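You operate a simulated robot arm through the tools that you are given. There is no shell and no other tool. Be economical: measure what you need, move in short steps, check, and stop when the job is done.

The job below is to be done with a simulated robot arm. You get a single attempt, and the scene is never put back.

Task
Put the weight from the top of the store bench and the sample jar from the top of the store bench on the green carrier.
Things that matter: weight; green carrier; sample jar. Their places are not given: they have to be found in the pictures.

It is judged by the outcome, as a careful person would: the job done as asked, and still so three seconds after it is handed in. It fails if anything else is knocked over, pushed out of place, dropped, spilled or broken.

Robot
A 7-joint arm with a two-finger parallel gripper, fixed in place. Base frame: the origin is at the foot of the arm, x ahead of it, y to its left, z up; the work surface is at about z = 0.78. Readings come in m, degrees, newtons and seconds.
With the tool pointing down near the work surface it reaches from about 0.3 to 0.7 m from the base axis. Its first joint turns from -66.0 to 66.0 degrees. Payload 1.57 kg.
The tool frame sits at the grasp point between the pads (the TCP): z along the fingers, y along the line on which they close. The tips reach 0.03 m beyond it. Largest opening 0.11 m; finger width 0.024, thickness 0.012; the body of the gripper, 0.048 by 0.112 m, starts 0.078 m behind the TCP.
Orientation is that of the tool frame in the base frame, as a unit quaternion [x, y, z, w]. With the fingers straight down and closing along the base's y, the tool's x points along the base's -x, its y along +y and its z along -z.

Tools
- The arm moves only by the tool play_rows. Its argument "deltas" is text: rows parted by semicolons, each of 7 numbers parted by spaces: the shift along the tool's x, y, z in m, then the turn, a rotation vector about the tool's x, y, z in degrees, then the opening, from 0 (shut) to 1 (fully open). In form: tx ty tz rx ry rz claw; .... A call has 1 to 12 rows; each row is the pose to reach, as a shift and turn from the pose commanded when the call began, along the tool's axes at that moment. Rows are played at 5 a second. More than 0.05 m and 8.6 degrees between two rows, or a gripper value outside its range, and nothing of the call is played. A pose out of reach is approached as far as the arm can. The call stops where the force on the tool passes 40 N (or 10 N more than at its start, if that is more) or the arm is blocked; 0.2 s more then pass. Each finger travels about 0.108 m/s and halts on what it meets, pressing with about 20 N; the grip force reading is that of the motor and also rises with nothing between the fingers. The clock runs only during rows and for 0.2 s after the last one: add rows that repeat a pose to give the fingers time. It gives the time, the measured TCP pose, the force on the tool (base axes), the opening and the grip force at its end, in the units of the frame above (readings bear some noise), and new pictures: "show" is both (left out), scene, wrist or none.
- Cameras (640 x 400 px; columns grow to the right, rows downward): "scene" is fixed at [0.1559, -0.4045, 1.3723]; the picture's right is [0.78, -0.62, 0.00], its down [-0.48, -0.60, -0.64] and it looks along [0.40, 0.50, -0.77] (base axes); focal length 268 px, centre (320, 200). "wrist" rides on the gripper at [-0.036, 0, -0.08] in the tool frame; the picture's right is [0.00, -1.00, 0.00], its down [0.97, 0.00, -0.24] and it looks along [0.24, 0.00, 0.97] (tool axes); focal length 218 px, centre (320, 200).
- point_at(camera, pixels): there is no depth. For up to 12 entries [column, row, z] of the newest picture of that camera ("zoom" is the newest enlarged one), the place [x, y] in the base frame at which the ray of that pixel passes the height z, good to about 0.003 m, but the place of the scene camera against the robot may be out by one fixed shift of up to 0.012 m in any direction. No time passes.
- inspect(camera, box): a new picture of the part [left, top, right, bottom] of that camera's present view, enlarged. No time passes.
- finish_job(): hands the job in; it is judged then, once.

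Go step by step. Measure first, check grasps and placings, and put right what went wrong. The budget is 60 turns and 120 pictures, counting those below and the enlarged ones. Unless the task says otherwise, let go and move clear before handing in, and close with one line.

The tools are called after "Emit:" as a command line: name --argument value ..., lists and objects as JSON in quotes. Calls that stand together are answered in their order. play_rows: Moves the arm, as the interface text tells. Its arguments: {"type":"object","properties":{"deltas":{"type":"string"},"show":{"type":"string","enum":["both","scene","wrist","none"]}},"required":["deltas"]} The other tools are called the same way: point_at (camera, pixels) gives the place at which the rays of pixels pass given heights; inspect (camera, box) takes an enlarged picture of a part of a camera's view; finish_job () hands the job in.

At the start:

```text
clock: 0.0
tool_pos: [0.3594, -0.1139, 1.1467]
ee_rot: [0.0, 1.0, 0.0, 0.0]
wrist_force: [-0.6, -0.2, -0.3]
opening: 0.1101
finger_force: 0.1
```

scene: 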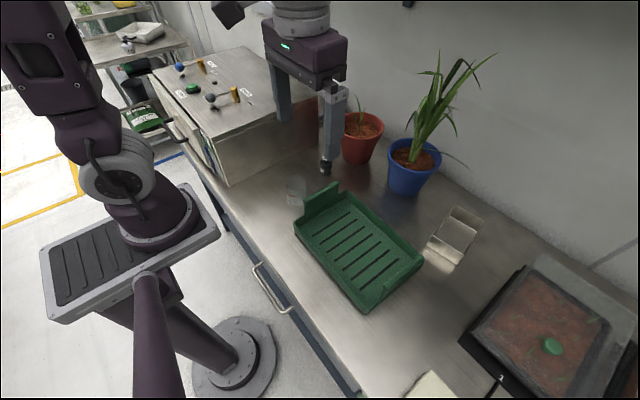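
wrist: 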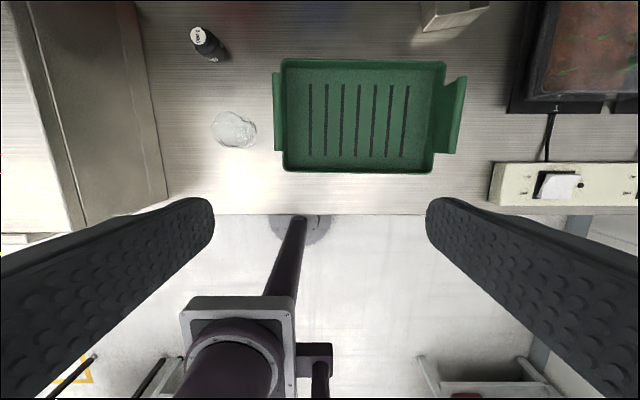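

The green carrier is at about (358,248) in the scene picture, and small things stand on the metal box at about (205,85) and beside the carrier. I'll enlarge these areas to identify the weight and the jar.

Emit:
inspect --camera "scene" --box '[140, 30, 300, 130]'

Emit:
inspect --camera "scene" --box '[260, 130, 420, 230]'

Emit:
inspect --camera "wrist" --box '[160, 0, 320, 100]'

Emit:
inspect --camera "scene" --box '[60, 0, 220, 100]'

```text
4.00 times, centred on (220, 80) of scene
```

zoom: 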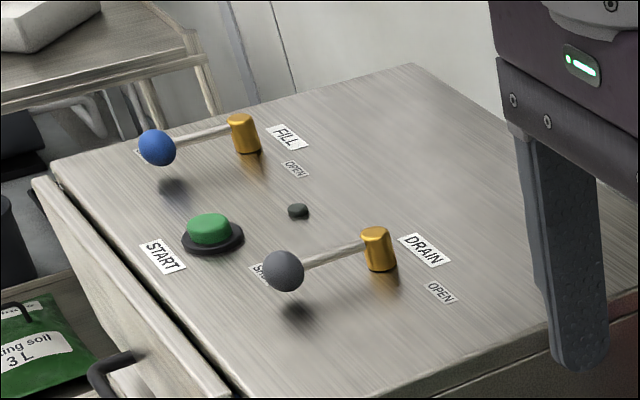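

```text
4.00 times, centred on (340, 180) of scene
```

zoom: 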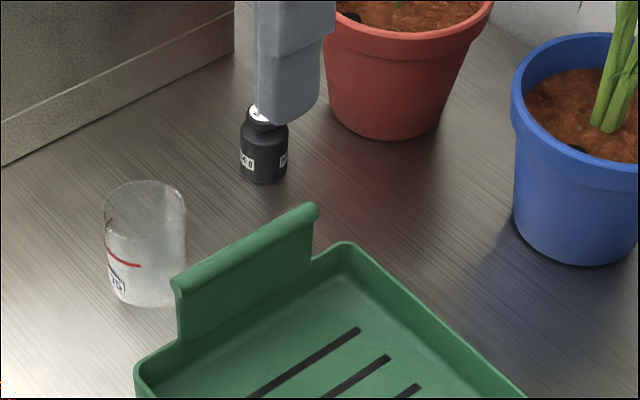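

```text
4.00 times, centred on (240, 50) of wrist
```

zoom: 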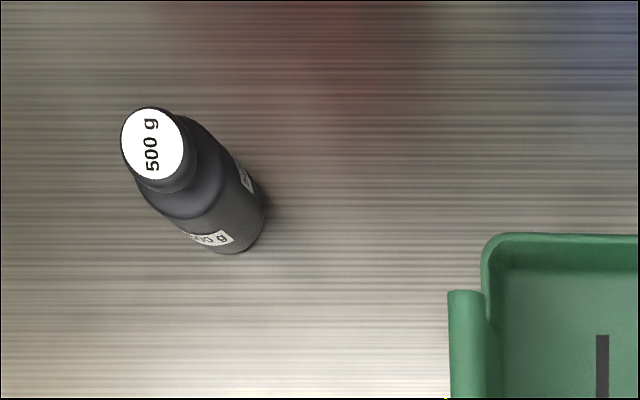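

```text
4.00 times, centred on (140, 50) of scene
```

zoom: 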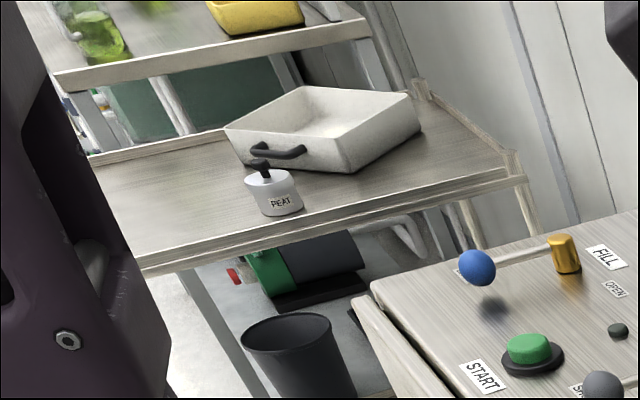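

The black thing labelled "500 g" at wrist (205,42) is the weight, and the clear vessel at wrist (235,130) looks like the jar. I'll enlarge the jar and measure points on both and on the carrier.

Emit:
inspect --camera "wrist" --box '[170, 80, 330, 180]'

Emit:
point_at --camera "wrist" --pixels '[[198, 36, 0.86], [218, 58, 0.78], [213, 131, 0.78], [257, 131, 0.78], [241, 147, 0.78], [282, 62, 0.78], [443, 62, 0.78], [284, 171, 0.78], [434, 173, 0.78], [279, 110, 0.85], [460, 110, 0.85]]'

Emit:
point_at --camera "scene" --pixels '[[326, 175, 0.78], [325, 159, 0.86], [296, 203, 0.78], [296, 179, 0.84], [363, 312, 0.78], [423, 262, 0.8], [303, 196, 0.85], [338, 182, 0.85]]'

```text
4.00 times, centred on (250, 130) of wrist
```

zoom: 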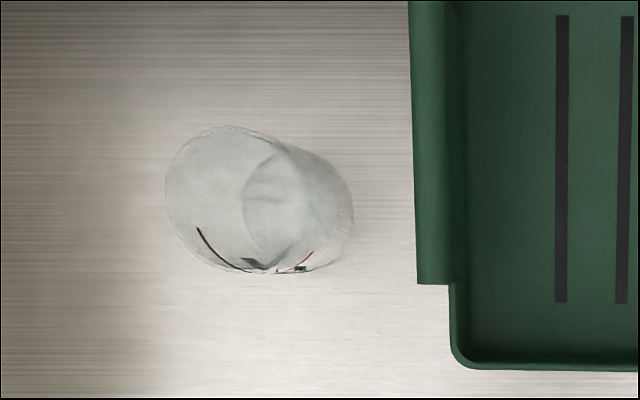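

```text
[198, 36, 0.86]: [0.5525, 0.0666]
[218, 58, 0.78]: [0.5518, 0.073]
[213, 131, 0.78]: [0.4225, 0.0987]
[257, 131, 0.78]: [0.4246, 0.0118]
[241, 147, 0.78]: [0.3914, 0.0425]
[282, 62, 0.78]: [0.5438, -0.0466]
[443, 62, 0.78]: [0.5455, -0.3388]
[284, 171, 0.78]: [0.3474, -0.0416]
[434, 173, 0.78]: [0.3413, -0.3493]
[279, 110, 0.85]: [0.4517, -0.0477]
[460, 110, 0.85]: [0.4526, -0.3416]
```

```text
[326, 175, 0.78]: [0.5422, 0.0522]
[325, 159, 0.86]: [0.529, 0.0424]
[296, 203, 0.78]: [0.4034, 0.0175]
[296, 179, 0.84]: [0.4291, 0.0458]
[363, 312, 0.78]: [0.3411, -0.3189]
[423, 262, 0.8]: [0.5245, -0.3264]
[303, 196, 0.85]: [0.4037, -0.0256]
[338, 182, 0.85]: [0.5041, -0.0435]
```

Jar stands at about (0.42, 0.04), weight at about (0.545, 0.065), and the carrier spans x 0.35–0.54, y −0.34 to −0.05. I'll move above the pair for a closer view.

Emit:
play_rows --deltas "-0.01 0.03 0.02 0 0 0 1; -0.02 0.06 0.04 0 0 0 1; -0.03 0.09 0.06 0 0 0 1; -0.04 0.12 0.08 0 0 0 1; -0.05 0.15 0.09 0 0 0 1; -0.05 0.15 0.09 0 0 0 1"

```text
clock: 1.4
tool_pos: [0.4116, 0.0378, 1.057]
ee_rot: [0.0, 1.0, 0.0, 0.001]
wrist_force: [-0.6, 0.7, 0.5]
opening: 0.1101
finger_force: 0.1
```

scene: 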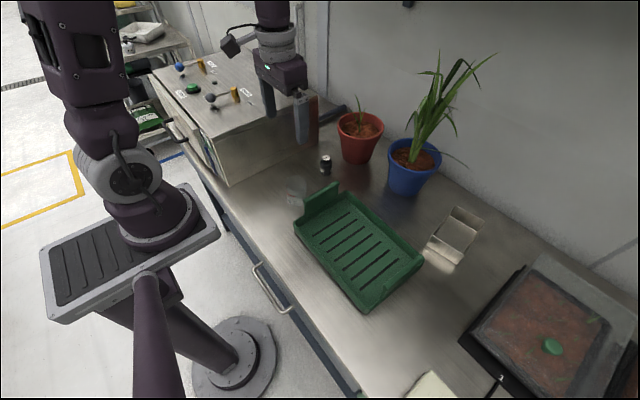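
wrist: 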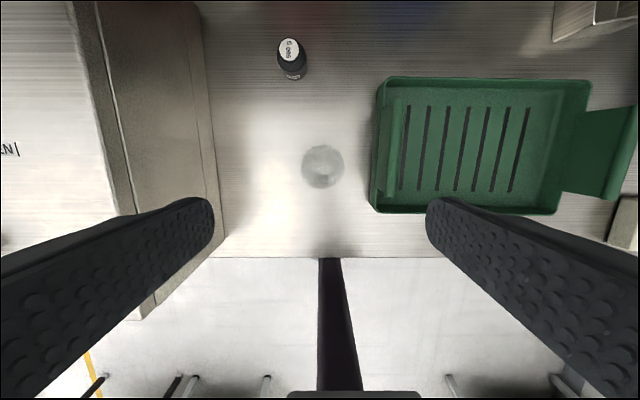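

Jar at wrist (322,166) and weight at (291,55); both are clear of the fingers. I'll enlarge and measure, including the box's near face.

Emit:
inspect --camera "wrist" --box '[240, 20, 400, 120]'

Emit:
inspect --camera "wrist" --box '[282, 141, 362, 191]'

Emit:
inspect --camera "scene" --box '[270, 140, 350, 220]'

Emit:
point_at --camera "wrist" --pixels '[[222, 200, 0.78], [210, 60, 0.78], [107, 60, 0.95], [302, 166, 0.84], [344, 166, 0.84], [322, 187, 0.84], [322, 146, 0.84], [290, 51, 0.85], [294, 73, 0.78], [372, 205, 0.8], [372, 90, 0.8], [384, 200, 0.85]]'

```text
4.00 times, centred on (320, 70) of wrist
```

zoom: 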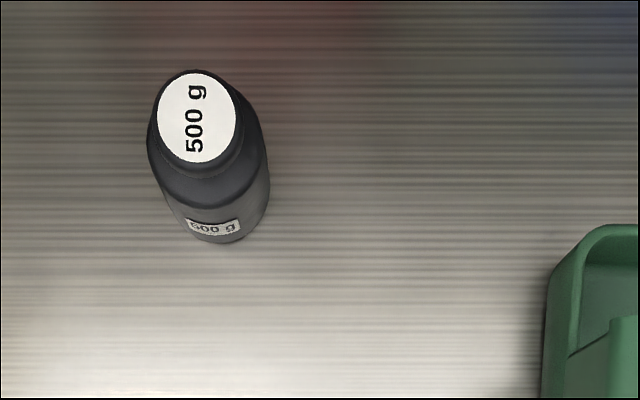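

```text
8.00 times, centred on (322, 166) of wrist
```

zoom: 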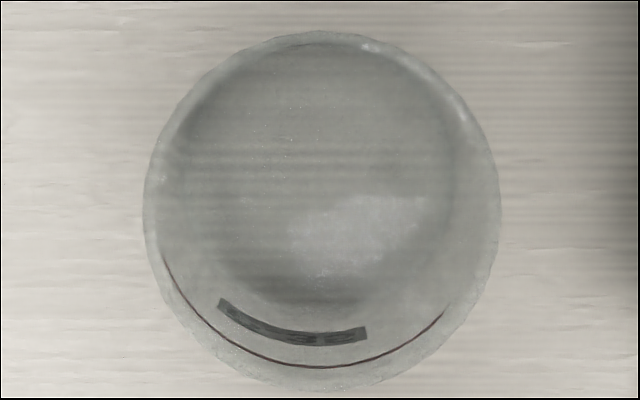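

```text
5.00 times, centred on (310, 180) of scene
```

zoom: 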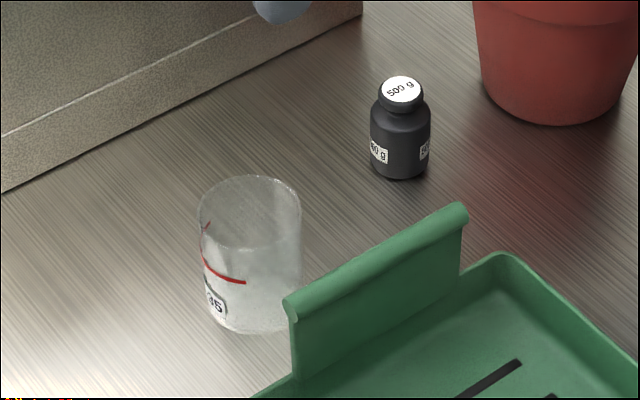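

```text
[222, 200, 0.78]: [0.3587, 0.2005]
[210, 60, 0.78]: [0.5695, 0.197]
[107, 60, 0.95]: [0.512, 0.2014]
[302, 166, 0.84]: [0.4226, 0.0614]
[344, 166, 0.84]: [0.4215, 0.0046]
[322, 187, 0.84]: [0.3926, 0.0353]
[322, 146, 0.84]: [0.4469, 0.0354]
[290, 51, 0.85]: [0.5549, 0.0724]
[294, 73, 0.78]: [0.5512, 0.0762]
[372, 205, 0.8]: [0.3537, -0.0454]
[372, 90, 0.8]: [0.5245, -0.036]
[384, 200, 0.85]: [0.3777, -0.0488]
```

The weight's top triangulates to about (0.557, 0.073, 0.848), body about 38 mm wide. The jar is about 58 mm wide at (0.421, 0.034). I'll go above the weight first and look before descending, also measuring the red pot.

Emit:
point_at --camera "scene" --pixels '[[358, 163, 0.78], [342, 152, 0.8], [340, 124, 0.88], [355, 136, 0.88], [383, 128, 0.88]]'

Emit:
play_rows --deltas "-0.036 0.009 0.02 0 0 0 0.8; -0.073 0.018 0.04 0 0 0 0.8; -0.11 0.027 0.06 0 0 0 0.8; -0.146 0.036 0.08 0 0 0 0.8; -0.146 0.036 0.1 0 0 0 0.8; -0.146 0.036 0.1 0 0 0 0.8"

```text
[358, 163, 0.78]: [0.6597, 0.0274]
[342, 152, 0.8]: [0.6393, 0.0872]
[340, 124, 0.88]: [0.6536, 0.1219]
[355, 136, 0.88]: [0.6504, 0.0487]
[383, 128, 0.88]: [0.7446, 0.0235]
```

```text
clock: 2.8
tool_pos: [0.556, 0.0743, 0.9589]
ee_rot: [-0.001, 1.0, 0.0, -0.001]
wrist_force: [-0.3, 0.5, -0.9]
opening: 0.088
finger_force: 0.1
```

scene: 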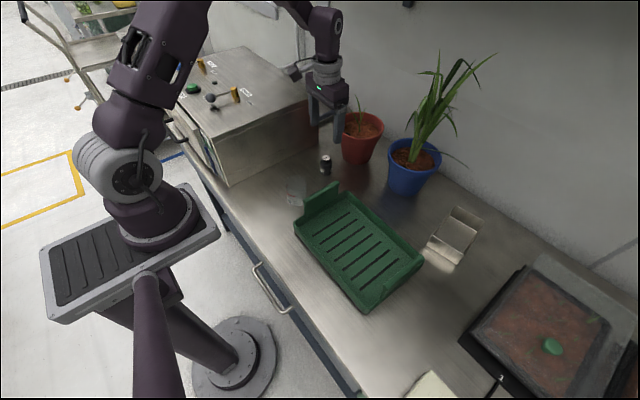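
wrist: 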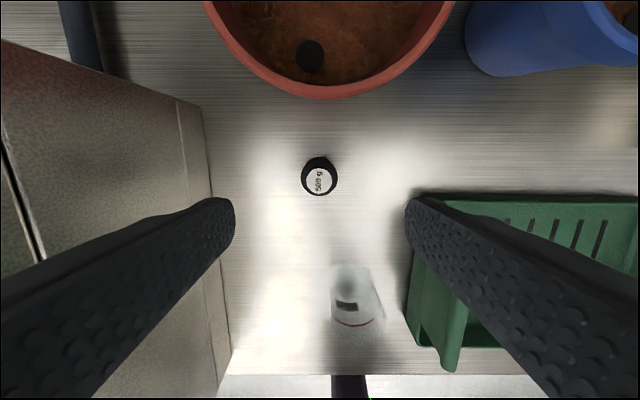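

The weight's cap is at wrist (319,180) between the fingers; the pot rim is ahead at (322,98). I'll measure the weight and the rim before going down.

Emit:
point_at --camera "wrist" --pixels '[[319, 180, 0.848], [319, 175, 0.82], [302, 176, 0.82], [337, 176, 0.82], [322, 98, 0.88], [210, 260, 0.78], [405, 330, 0.85]]'

```text
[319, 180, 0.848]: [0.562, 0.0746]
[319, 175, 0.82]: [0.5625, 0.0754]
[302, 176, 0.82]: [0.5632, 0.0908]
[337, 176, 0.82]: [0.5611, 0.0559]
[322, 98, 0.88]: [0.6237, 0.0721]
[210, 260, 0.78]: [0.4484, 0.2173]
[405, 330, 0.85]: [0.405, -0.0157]
```

The weight is at (0.562, 0.075), with 6 cm to the pot rim. I'll descend to z ≈ 0.82.

Emit:
play_rows --deltas "-0.006 0.001 0.035 0 0 0 0.8; -0.006 0.001 0.07 0 0 0 0.8; -0.006 0.001 0.1 0 0 0 0.8; -0.006 0.001 0.12 0 0 0 0.8; -0.006 0.001 0.139 0 0 0 0.8; -0.006 0.001 0.139 0 0 0 0.8"

```text
clock: 4.2
tool_pos: [0.561, 0.0739, 0.8183]
ee_rot: [0.0, 1.0, 0.0, -0.001]
wrist_force: [0.2, -0.5, -0.6]
opening: 0.088
finger_force: 0.1
```

scene: 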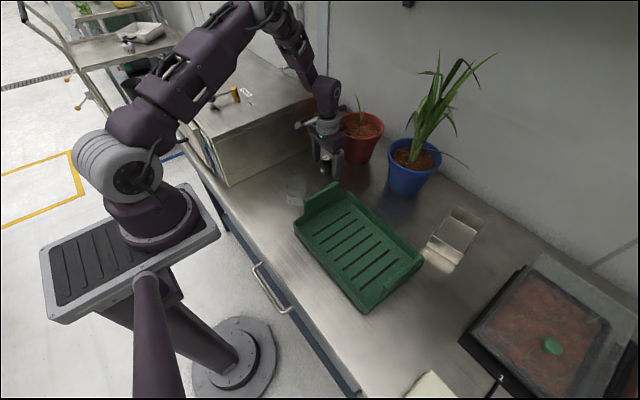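
wrist: 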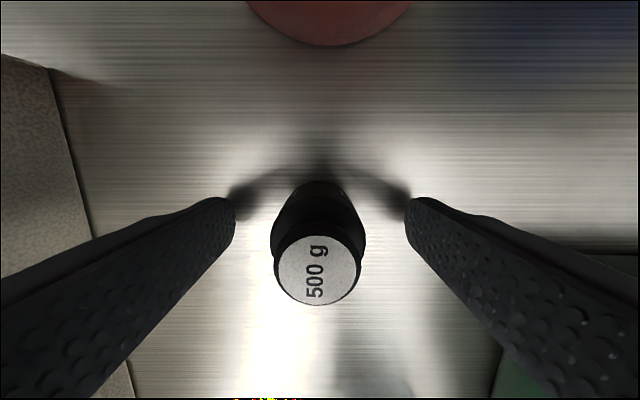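

The weight sits centred between the pads (cap at (319,271)). Closing.

Emit:
play_rows --deltas "0 0 0 0 0 0 0.5; 0 0 0 0 0 0 0.2; 0 0 0 0 0 0 0.2; 0 0 0 0 0 0 0.15; 0 0 0 0 0 0 0.15" --show "wrist"

```text
clock: 5.4
tool_pos: [0.5616, 0.0745, 0.8186]
ee_rot: [0.0, 1.0, 0.0, 0.0]
wrist_force: [0.7, 1.8, 0.0]
opening: 0.0377
finger_force: 19.4
```

wrist: 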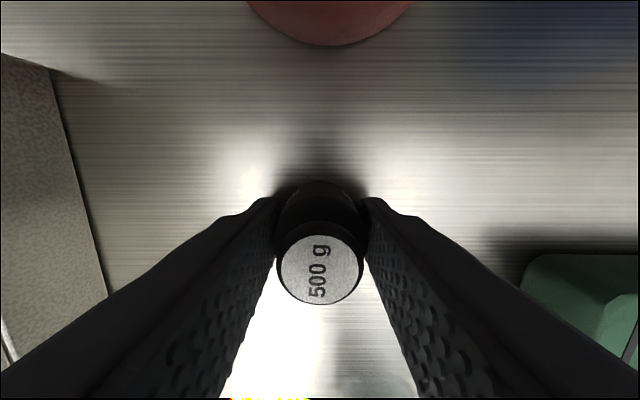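

Gripped at 37.7 mm with 19 N. Lifting 0.15 m.

Emit:
play_rows --deltas "0 0 -0.02 0 0 0 0.15; 0 0 -0.05 0 0 0 0.15; 0 0 -0.085 0 0 0 0.15; 0 0 -0.12 0 0 0 0.15; 0 0 -0.15 0 0 0 0.15; 0 0 -0.15 0 0 0 0.15"

```text
clock: 6.8
tool_pos: [0.5584, 0.076, 0.9667]
ee_rot: [0.0, 1.0, 0.0, 0.001]
wrist_force: [-0.2, 0.0, -5.1]
opening: 0.0377
finger_force: 19.7
```

scene: 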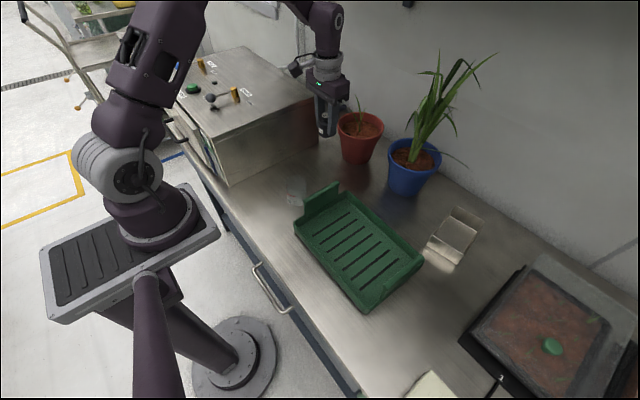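
wrist: 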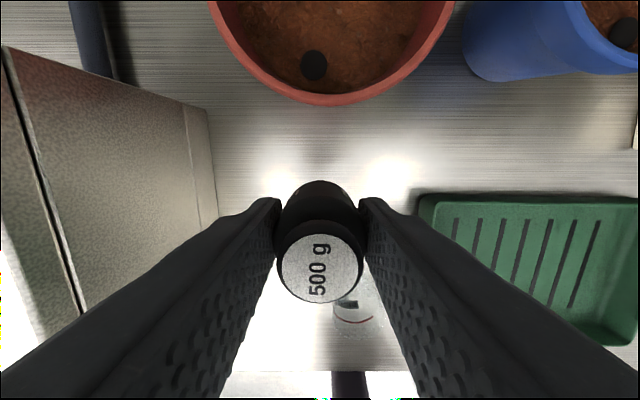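

Weight is held (−5 N). Carrying it over the carrier to about (0.445, −0.24).

Emit:
play_rows --deltas "0.014 -0.039 0 0 0 0 0.15; 0.028 -0.079 0 0 0 0 0.15; 0.042 -0.118 0 0 0 0 0.15; 0.057 -0.158 0 0 0 0 0.15; 0.071 -0.197 0 0 0 0 0.15; 0.085 -0.237 0 0 0 0 0.15; 0.099 -0.276 0 0 0 0 0.15; 0.114 -0.316 0 0 0 0 0.15; 0.114 -0.316 0 0 0 0 0.15; 0.114 -0.316 0 0 0 0 0.15"

```text
clock: 9.0
tool_pos: [0.4431, -0.2419, 0.9675]
ee_rot: [0.001, 1.0, -0.001, -0.001]
wrist_force: [0.1, 0.0, -4.7]
opening: 0.0376
finger_force: 19.8
```

scene: 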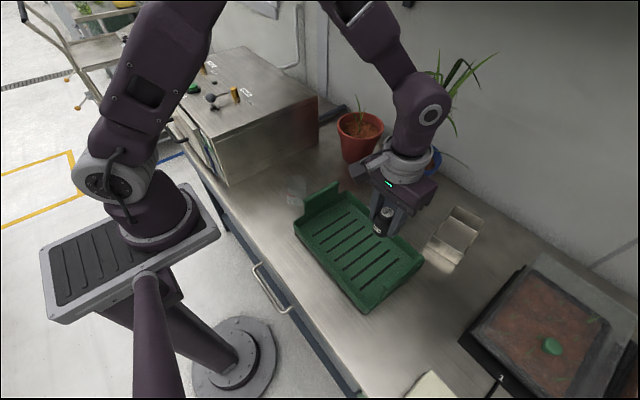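
wrist: 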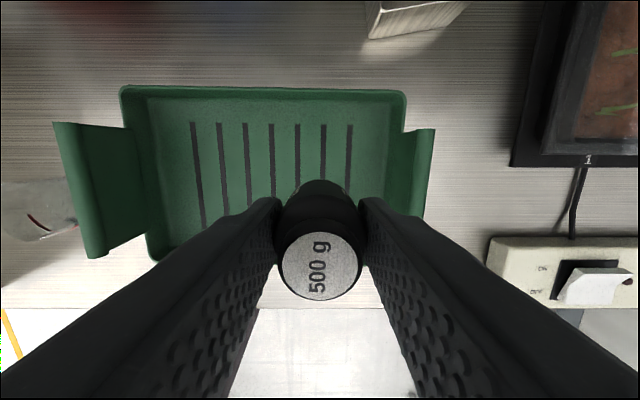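

The weight hangs above the carrier; I'll measure the carrier's edges from here.

Emit:
point_at --camera "wrist" --pixels '[[388, 105, 0.79], [149, 100, 0.79], [160, 225, 0.79], [405, 92, 0.82], [122, 88, 0.82], [148, 260, 0.82], [190, 124, 0.788], [352, 124, 0.788], [434, 130, 0.85], [55, 124, 0.85]]'

Emit:
inspect --camera "scene" --box '[280, 170, 440, 320]'

```text
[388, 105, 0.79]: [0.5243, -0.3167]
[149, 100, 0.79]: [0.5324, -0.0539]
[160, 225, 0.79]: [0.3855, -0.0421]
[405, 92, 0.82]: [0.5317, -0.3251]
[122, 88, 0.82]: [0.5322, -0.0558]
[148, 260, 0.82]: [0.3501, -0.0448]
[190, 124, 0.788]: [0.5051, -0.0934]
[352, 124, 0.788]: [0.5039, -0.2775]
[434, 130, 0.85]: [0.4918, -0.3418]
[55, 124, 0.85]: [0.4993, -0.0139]
```

```text
2.67 times, centred on (360, 245) of scene
```

zoom: 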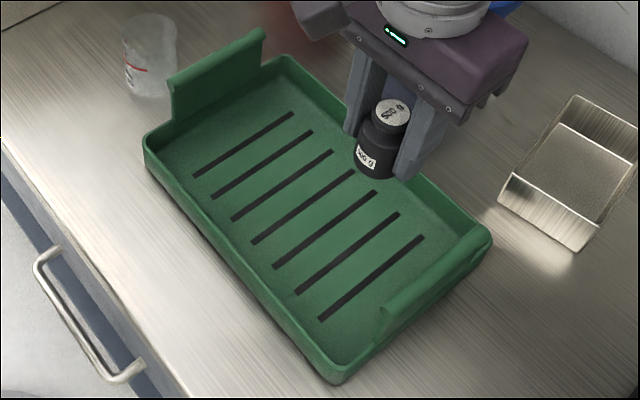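

Tray interior spans about x 0.355–0.53, y −0.05 to −0.32, so this spot is fine. Lowering most of the way.

Emit:
play_rows --deltas "0 0 0.035 0 0 0 0.15; 0 0 0.07 0 0 0 0.15; 0 0 0.1 0 0 0 0.15; 0 0 0.12 0 0 0 0.15; 0 0 0.13 0 0 0 0.15; 0 0 0.134 0 0 0 0.15; 0 0 0.134 0 0 0 0.15"

```text
clock: 10.6
tool_pos: [0.446, -0.2415, 0.8357]
ee_rot: [0.001, 1.0, 0.0, 0.0]
wrist_force: [0.3, 0.0, -5.1]
opening: 0.0375
finger_force: 19.8
```

scene: 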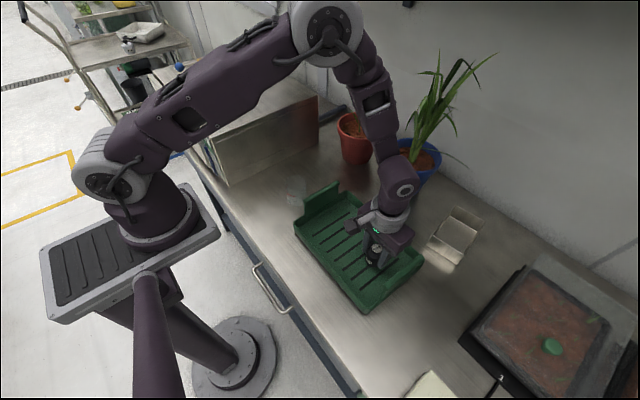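
wrist: 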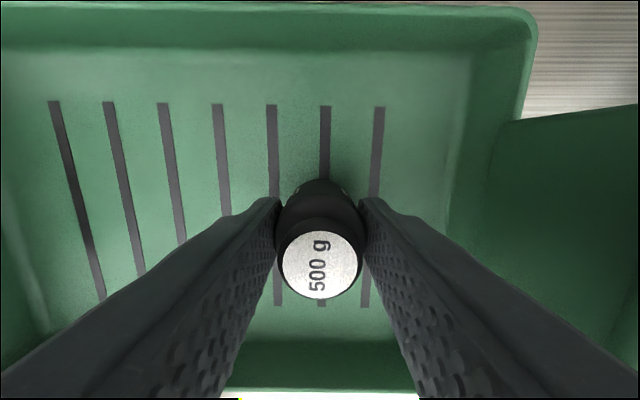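

No contact yet (−5 N, weight only). Lowering in 2 mm steps.

Emit:
play_rows --deltas "0 0 0.002 0 0 0 0.15; 0 0 0.004 0 0 0 0.15; 0 0 0.005 0 0 0 0.15; 0 0 0.006 0 0 0 0.15" --show "none"

```text
clock: 11.6
tool_pos: [0.4468, -0.2429, 0.8279]
ee_rot: [0.0, 1.0, 0.0, 0.0]
wrist_force: [0.1, 0.2, -5.2]
opening: 0.0376
finger_force: 19.6
```

Emit:
play_rows --deltas "0 0 0.001 0 0 0 0.15; 0 0 0.002 0 0 0 0.15; 0 0 0.003 0 0 0 0.15; 0 0 0.003 0 0 0 0.15" --show "none"

```text
clock: 12.6
tool_pos: [0.4467, -0.2425, 0.8253]
ee_rot: [0.0, 1.0, 0.0, 0.0]
wrist_force: [-1.4, 5.2, 8.3]
opening: 0.0376
finger_force: 20.1
```

The force flipped from −5 to +8 N, so the weight rests on the tray floor. Opening, then rising.

Emit:
play_rows --deltas "0 0 0 0 0 0 0.45; 0 0 0 0 0 0 0.6; 0 0 0 0 0 0 0.7; 0 0 0 0 0 0 0.7" --show "wrist"

```text
clock: 13.6
tool_pos: [0.4478, -0.2422, 0.8249]
ee_rot: [-0.001, 1.0, 0.0, 0.0]
wrist_force: [0.6, 0.7, 0.0]
opening: 0.0771
finger_force: 0.0
```

wrist: 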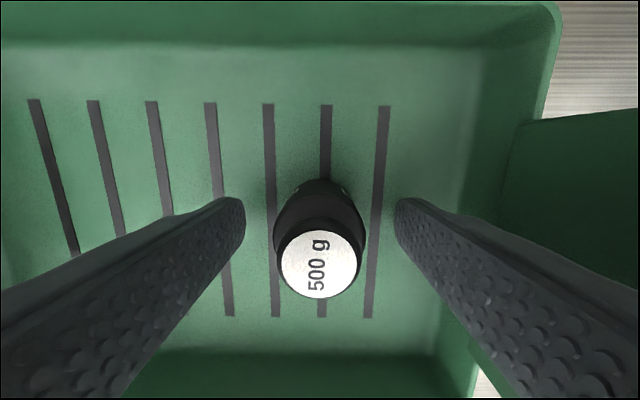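

The weight is standing free in the tray. Rising 0.17 m straight up.

Emit:
play_rows --deltas "0 0 -0.03 0 0 0 0.7; 0 0 -0.07 0 0 0 0.7; 0 0 -0.11 0 0 0 0.7; 0 0 -0.15 0 0 0 0.7; 0 0 -0.17 0 0 0 0.7; 0 0 -0.17 0 0 0 0.75" --show "none"

```text
clock: 15.0
tool_pos: [0.4471, -0.2427, 0.996]
ee_rot: [-0.001, 1.0, -0.002, 0.0]
wrist_force: [0.1, -0.1, 0.3]
opening: 0.0826
finger_force: 0.0
```

Clear at z ≈ 1.0. Moving above the jar at (0.421, 0.034).

Emit:
play_rows --deltas "0.004 0.04 0 0 0 0 0.75; 0.008 0.08 0 0 0 0 0.75; 0.012 0.12 0 0 0 0 0.75; 0.016 0.16 0 0 0 0 0.75; 0.02 0.2 0 0 0 0 0.75; 0.024 0.24 0 0 0 0 0.75; 0.026 0.277 0 0 0 0 0.75; 0.026 0.277 0.02 0 0 0 0.75; 0.026 0.277 0.03 0 0 0 0.75"

```text
clock: 17.0
tool_pos: [0.4217, 0.0346, 0.9653]
ee_rot: [-0.001, 1.0, 0.0, 0.0]
wrist_force: [-0.7, 0.2, -0.1]
opening: 0.0828
finger_force: 0.1
```

scene: 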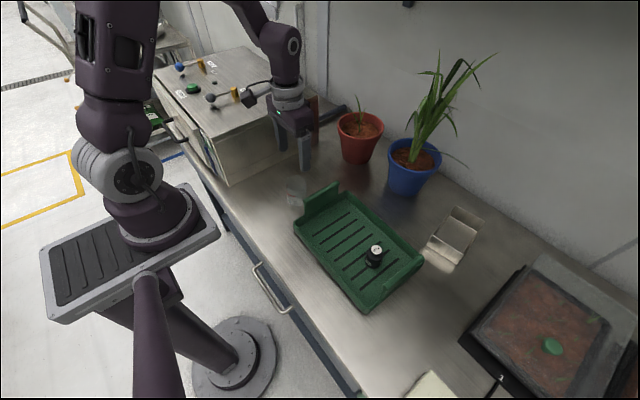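
wrist: 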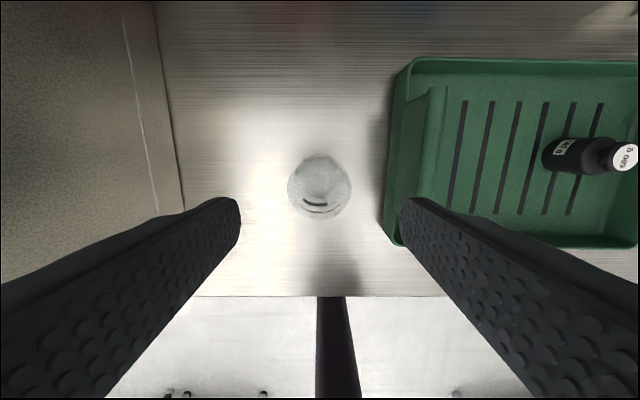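

The weight stands in the tray and the jar is at wrist (320,187). I'll enlarge to measure the jar's rim and base.

Emit:
inspect --camera "wrist" --box '[270, 145, 370, 230]'

Emit:
point_at --camera "wrist" --pixels '[[288, 188, 0.84], [351, 188, 0.84], [320, 188, 0.84], [320, 156, 0.84], [320, 219, 0.84], [320, 177, 0.78], [446, 90, 0.87], [412, 240, 0.87]]'

```text
4.71 times, centred on (320, 188) of wrist
```

zoom: 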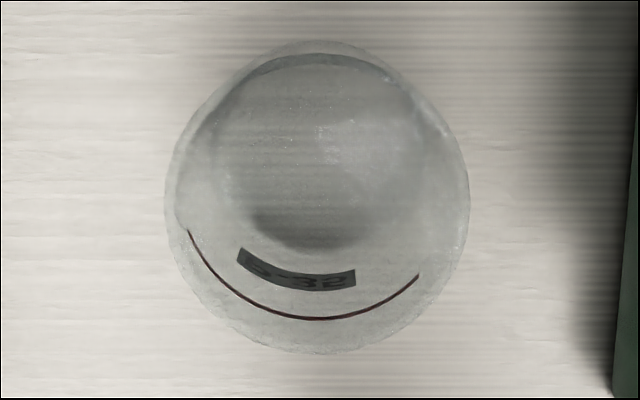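

```text
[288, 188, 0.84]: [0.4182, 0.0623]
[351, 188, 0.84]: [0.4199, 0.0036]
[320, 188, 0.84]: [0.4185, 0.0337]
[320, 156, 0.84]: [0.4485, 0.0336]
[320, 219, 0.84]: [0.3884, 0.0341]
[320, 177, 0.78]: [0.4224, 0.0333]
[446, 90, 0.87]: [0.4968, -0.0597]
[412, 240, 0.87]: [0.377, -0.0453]
```

The jar is centred at (0.42, 0.033), about 59 mm across; fingers at 83 mm opening clear the carrier's flap (y ≈ −0.04). Descending to z ≈ 0.817.

Emit:
play_rows --deltas "0.001 -0.001 0.035 0 0 0 0.75; 0.001 -0.001 0.07 0 0 0 0.75; 0.001 -0.001 0.1 0 0 0 0.75; 0.001 -0.001 0.125 0 0 0 0.75; 0.001 -0.001 0.148 0 0 0 0.75; 0.001 -0.001 0.148 0 0 0 0.75"

```text
clock: 18.4
tool_pos: [0.4207, 0.0322, 0.8158]
ee_rot: [0.0, 1.0, 0.0, 0.0]
wrist_force: [0.7, 0.7, -0.4]
opening: 0.0824
finger_force: 0.1
```

scene: 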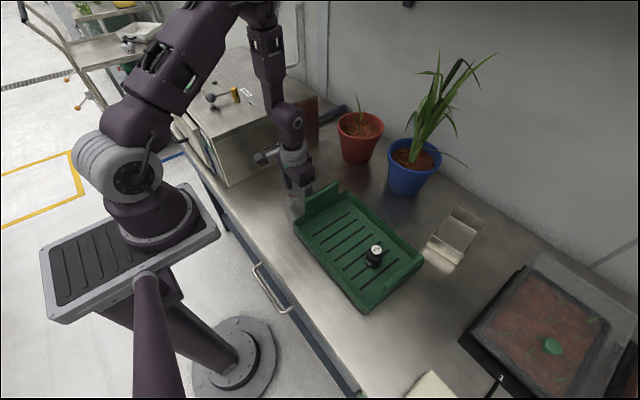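
wrist: 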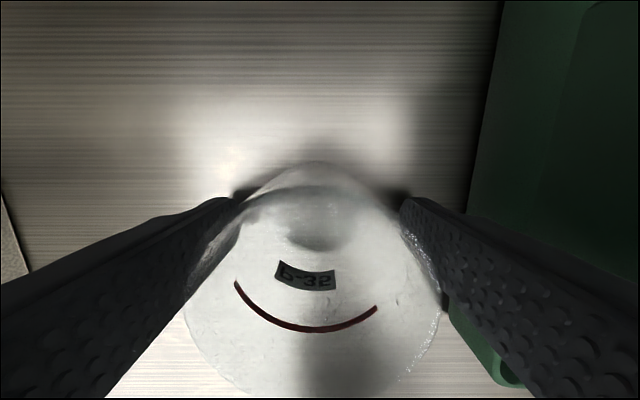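

The jar is between the pads. Closing gently to just below its width.

Emit:
play_rows --deltas "0 0 0 0 0 0 0.65; 0 0 0 0 0 0 0.58; 0 0 0 0 0 0 0.53; 0 0 0 0 0 0 0.5; 0 0 0 0 0 0 0.5" --show "wrist"

```text
clock: 19.6
tool_pos: [0.4208, 0.0331, 0.8161]
ee_rot: [-0.001, 1.0, 0.0, 0.0]
wrist_force: [-0.6, -0.9, -0.8]
opening: 0.0562
finger_force: 17.4
```

wrist: 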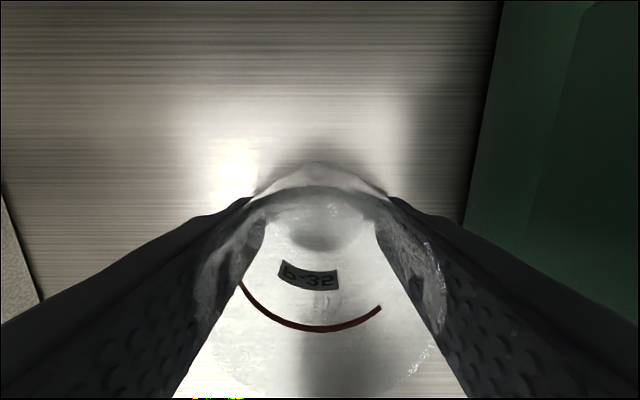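

Held at 56 mm with 17 N. Lifting smoothly.

Emit:
play_rows --deltas "0 0 -0.01 0 0 0 0.49; 0 0 -0.03 0 0 0 0.49; 0 0 -0.055 0 0 0 0.49; 0 0 -0.08 0 0 0 0.49; 0 0 -0.105 0 0 0 0.49; 0 0 -0.13 0 0 0 0.49; 0 0 -0.15 0 0 0 0.49; 0 0 -0.16 0 0 0 0.49; 0 0 -0.16 0 0 0 0.49"

```text
clock: 21.6
tool_pos: [0.4191, 0.0333, 0.9778]
ee_rot: [0.0, 1.0, 0.0, -0.001]
wrist_force: [-0.2, 0.9, -0.5]
opening: 0.0558
finger_force: 20.5
```

scene: 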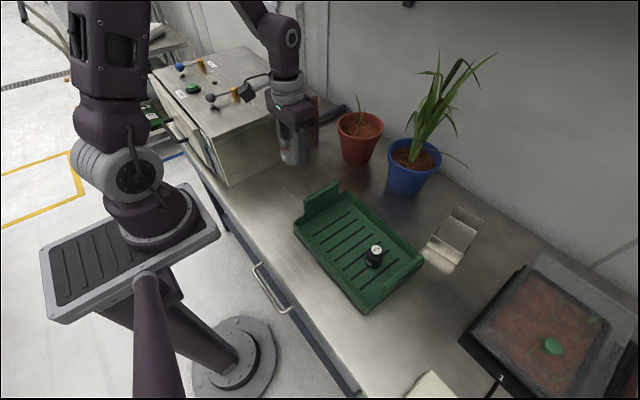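
wrist: 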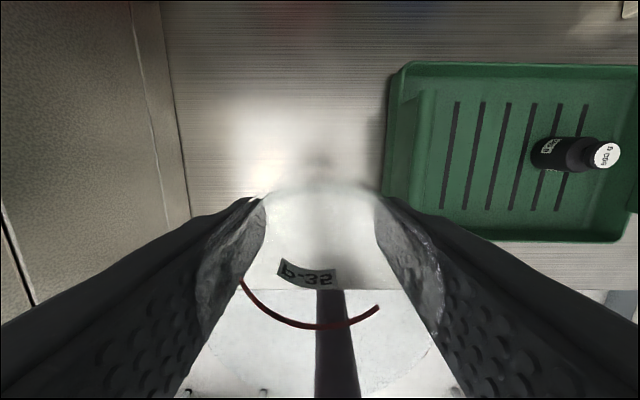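

The jar came up upright, and its base is above the flap. Carrying to (0.445, −0.125).

Emit:
play_rows --deltas "-0.004 -0.025 0 0 0 0 0.49; -0.009 -0.053 0 0 0 0 0.49; -0.013 -0.08 0 0 0 0 0.49; -0.018 -0.107 0 0 0 0 0.49; -0.022 -0.133 0 0 0 0 0.49; -0.025 -0.15 0 0 0 0 0.49; -0.026 -0.158 0 0 0 0 0.49; -0.026 -0.158 0 0 0 0 0.49"

```text
clock: 23.4
tool_pos: [0.4459, -0.1239, 0.9777]
ee_rot: [0.0, 1.0, 0.0, 0.0]
wrist_force: [0.0, 0.8, -0.6]
opening: 0.0553
finger_force: 20.2
```

scene: 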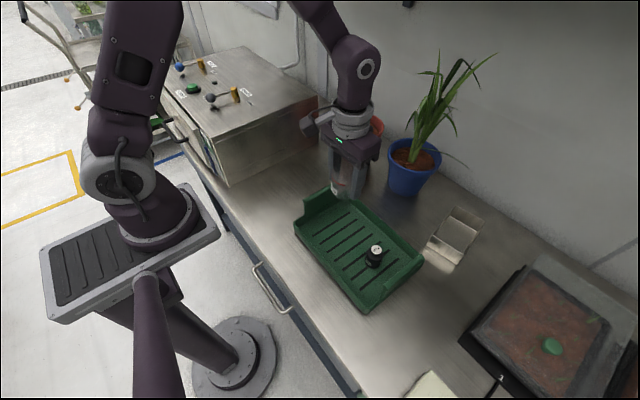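
wrist: 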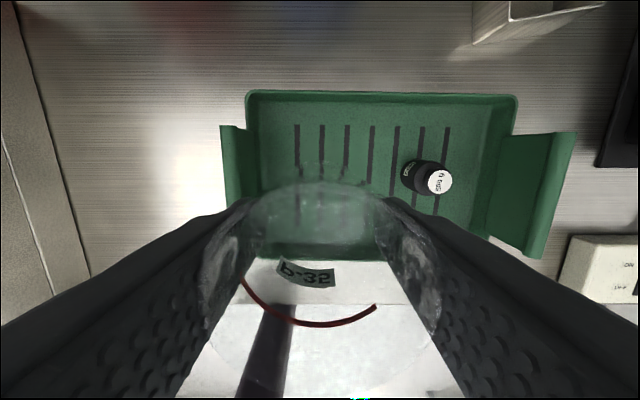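

The jar hangs over the free half of the tray. Lowering to just above the floor (expected contact at TCP z ≈ 0.822).

Emit:
play_rows --deltas "0 0 0.03 0 0 0 0.495; 0 0 0.06 0 0 0 0.495; 0 0 0.09 0 0 0 0.495; 0 0 0.115 0 0 0 0.495; 0 0 0.135 0 0 0 0.495; 0 0 0.145 0 0 0 0.495; 0 0 0.148 0 0 0 0.495; 0 0 0.148 0 0 0 0.495"

```text
clock: 25.2
tool_pos: [0.4456, -0.1235, 0.8314]
ee_rot: [0.0, 1.0, 0.001, 0.001]
wrist_force: [0.4, -0.5, 0.2]
opening: 0.0544
finger_force: 0.0
```

scene: 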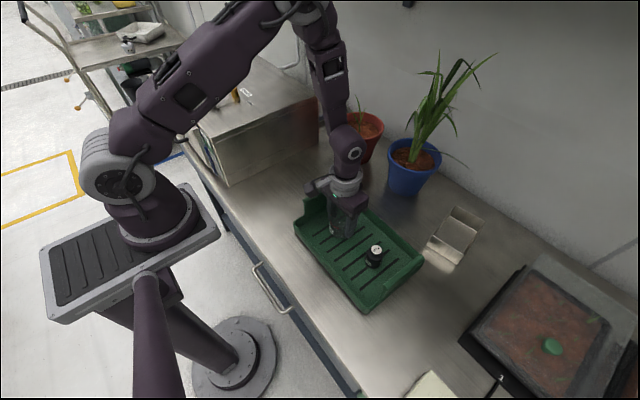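
wrist: 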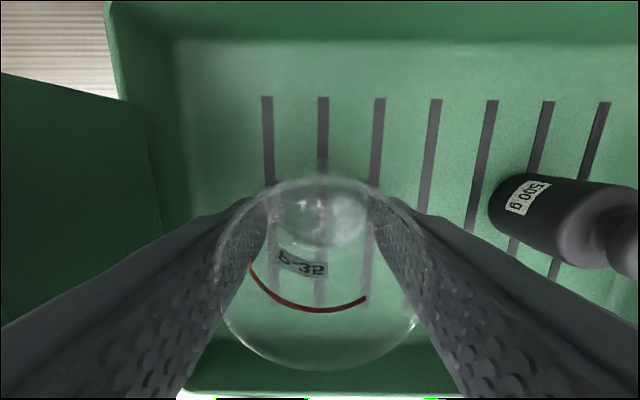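

The grip force fell to 0 and the jar looks slightly lower in the fingers (label from (305,272) to (302,264)). I'll enlarge to see whether it stands on the floor.

Emit:
inspect --camera "wrist" --box '[200, 150, 440, 390]'

Emit:
inspect --camera "scene" --box '[300, 180, 400, 260]'

```text
1.67 times, centred on (320, 270) of wrist
```

zoom: 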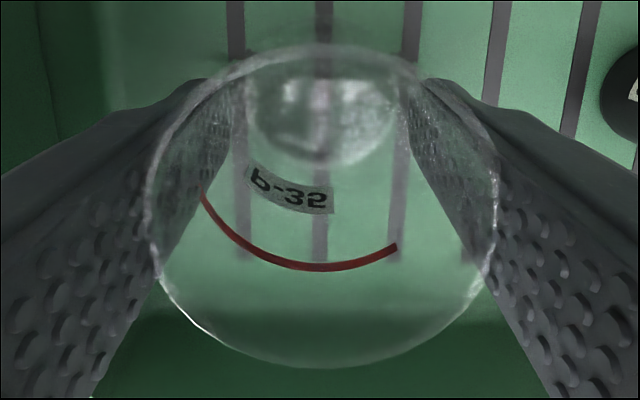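

```text
5.00 times, centred on (350, 220) of scene
```

zoom: 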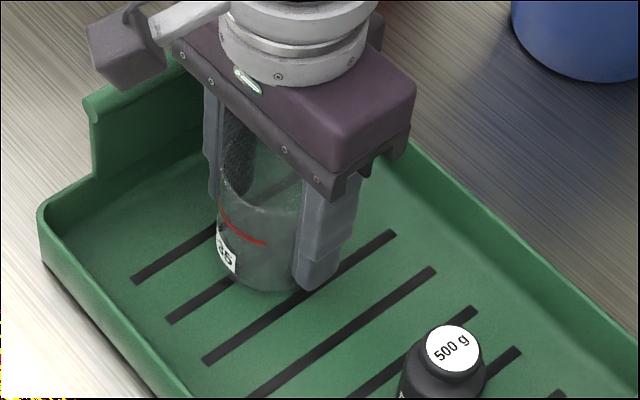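

The jar stands upright and appears seated on the tray floor, the load reading being ~0. To be safe I'll lower 6 mm before opening slowly.

Emit:
play_rows --deltas "0 0 0.003 0 0 0 0.495; 0 0 0.006 0 0 0 0.495; 0 0 0.006 0 0 0 0.495; 0 0 0.006 0 0 0 0.55; 0 0 0.006 0 0 0 0.6; 0 0 0.006 0 0 0 0.68; 0 0 0.006 0 0 0 0.72; 0 0 0.006 0 0 0 0.72"

```text
clock: 27.0
tool_pos: [0.4457, -0.124, 0.8234]
ee_rot: [0.001, 1.0, 0.0, -0.001]
wrist_force: [0.0, -0.5, 0.5]
opening: 0.0792
finger_force: 0.0
```

scene: 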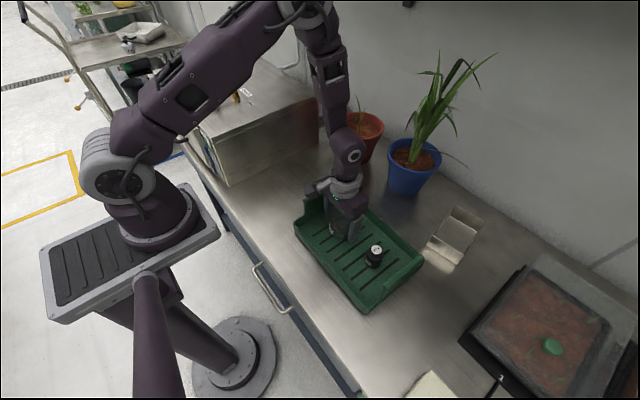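
wrist: 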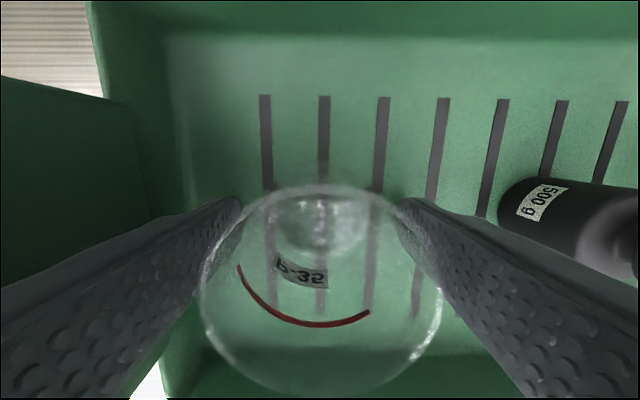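

The jar stands free with the fingers clear on both sides. Rising straight up.

Emit:
play_rows --deltas "0 0 -0.02 0 0 0 0.72; 0 0 -0.05 0 0 0 0.72; 0 0 -0.09 0 0 0 0.72; 0 0 -0.13 0 0 0 0.72; 0 0 -0.17 0 0 0 0.72; 0 0 -0.21 0 0 0 0.72; 0.03 0.03 -0.23 0 0 0 0.72; 0.05 0.07 -0.23 0 0 0 0.72; 0.05 0.07 -0.23 0 0 0 0.72"

Emit:
inspect --camera "scene" --box '[280, 160, 440, 320]'

```text
clock: 29.0
tool_pos: [0.3941, -0.0548, 1.0533]
ee_rot: [0.0, 1.0, -0.001, 0.001]
wrist_force: [-0.3, 0.3, -0.3]
opening: 0.0793
finger_force: 0.1
```

scene: 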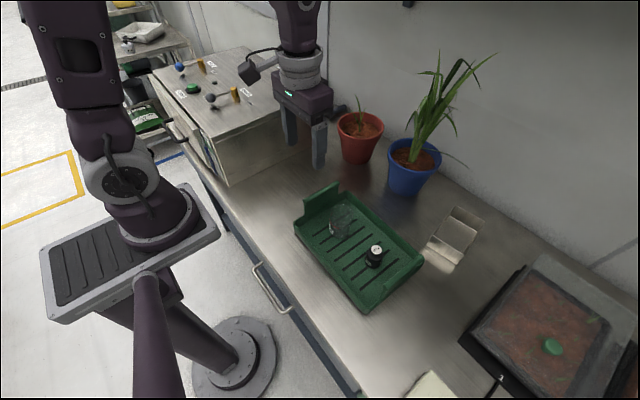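
wrist: 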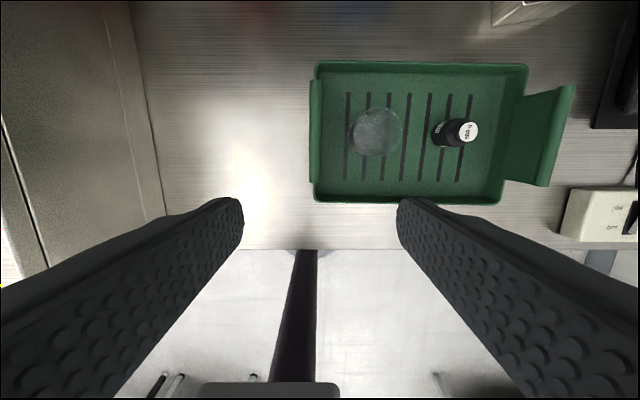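

```text
2.50 times, centred on (360, 240) of scene
```

zoom: 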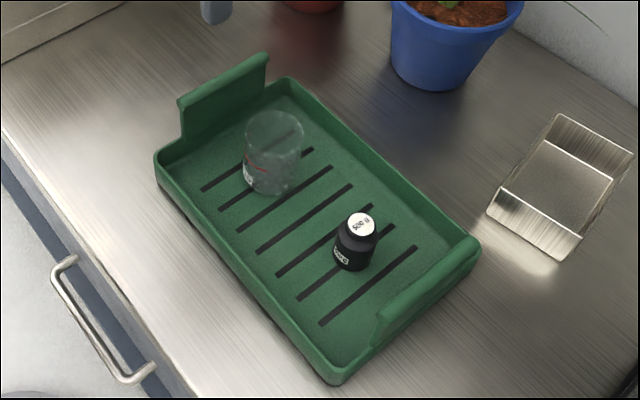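

Both the jar (scene zoom (272,150)) and the weight ((356,242)) stand upright in the green carrier, the carrier has not moved, and the arm is clear. Handing in.

Emit:
finish_job

```text
The job is handed in.
```

The weight and the sample jar are both standing upright on the green carrier, nothing else was disturbed, and the job is handed in.
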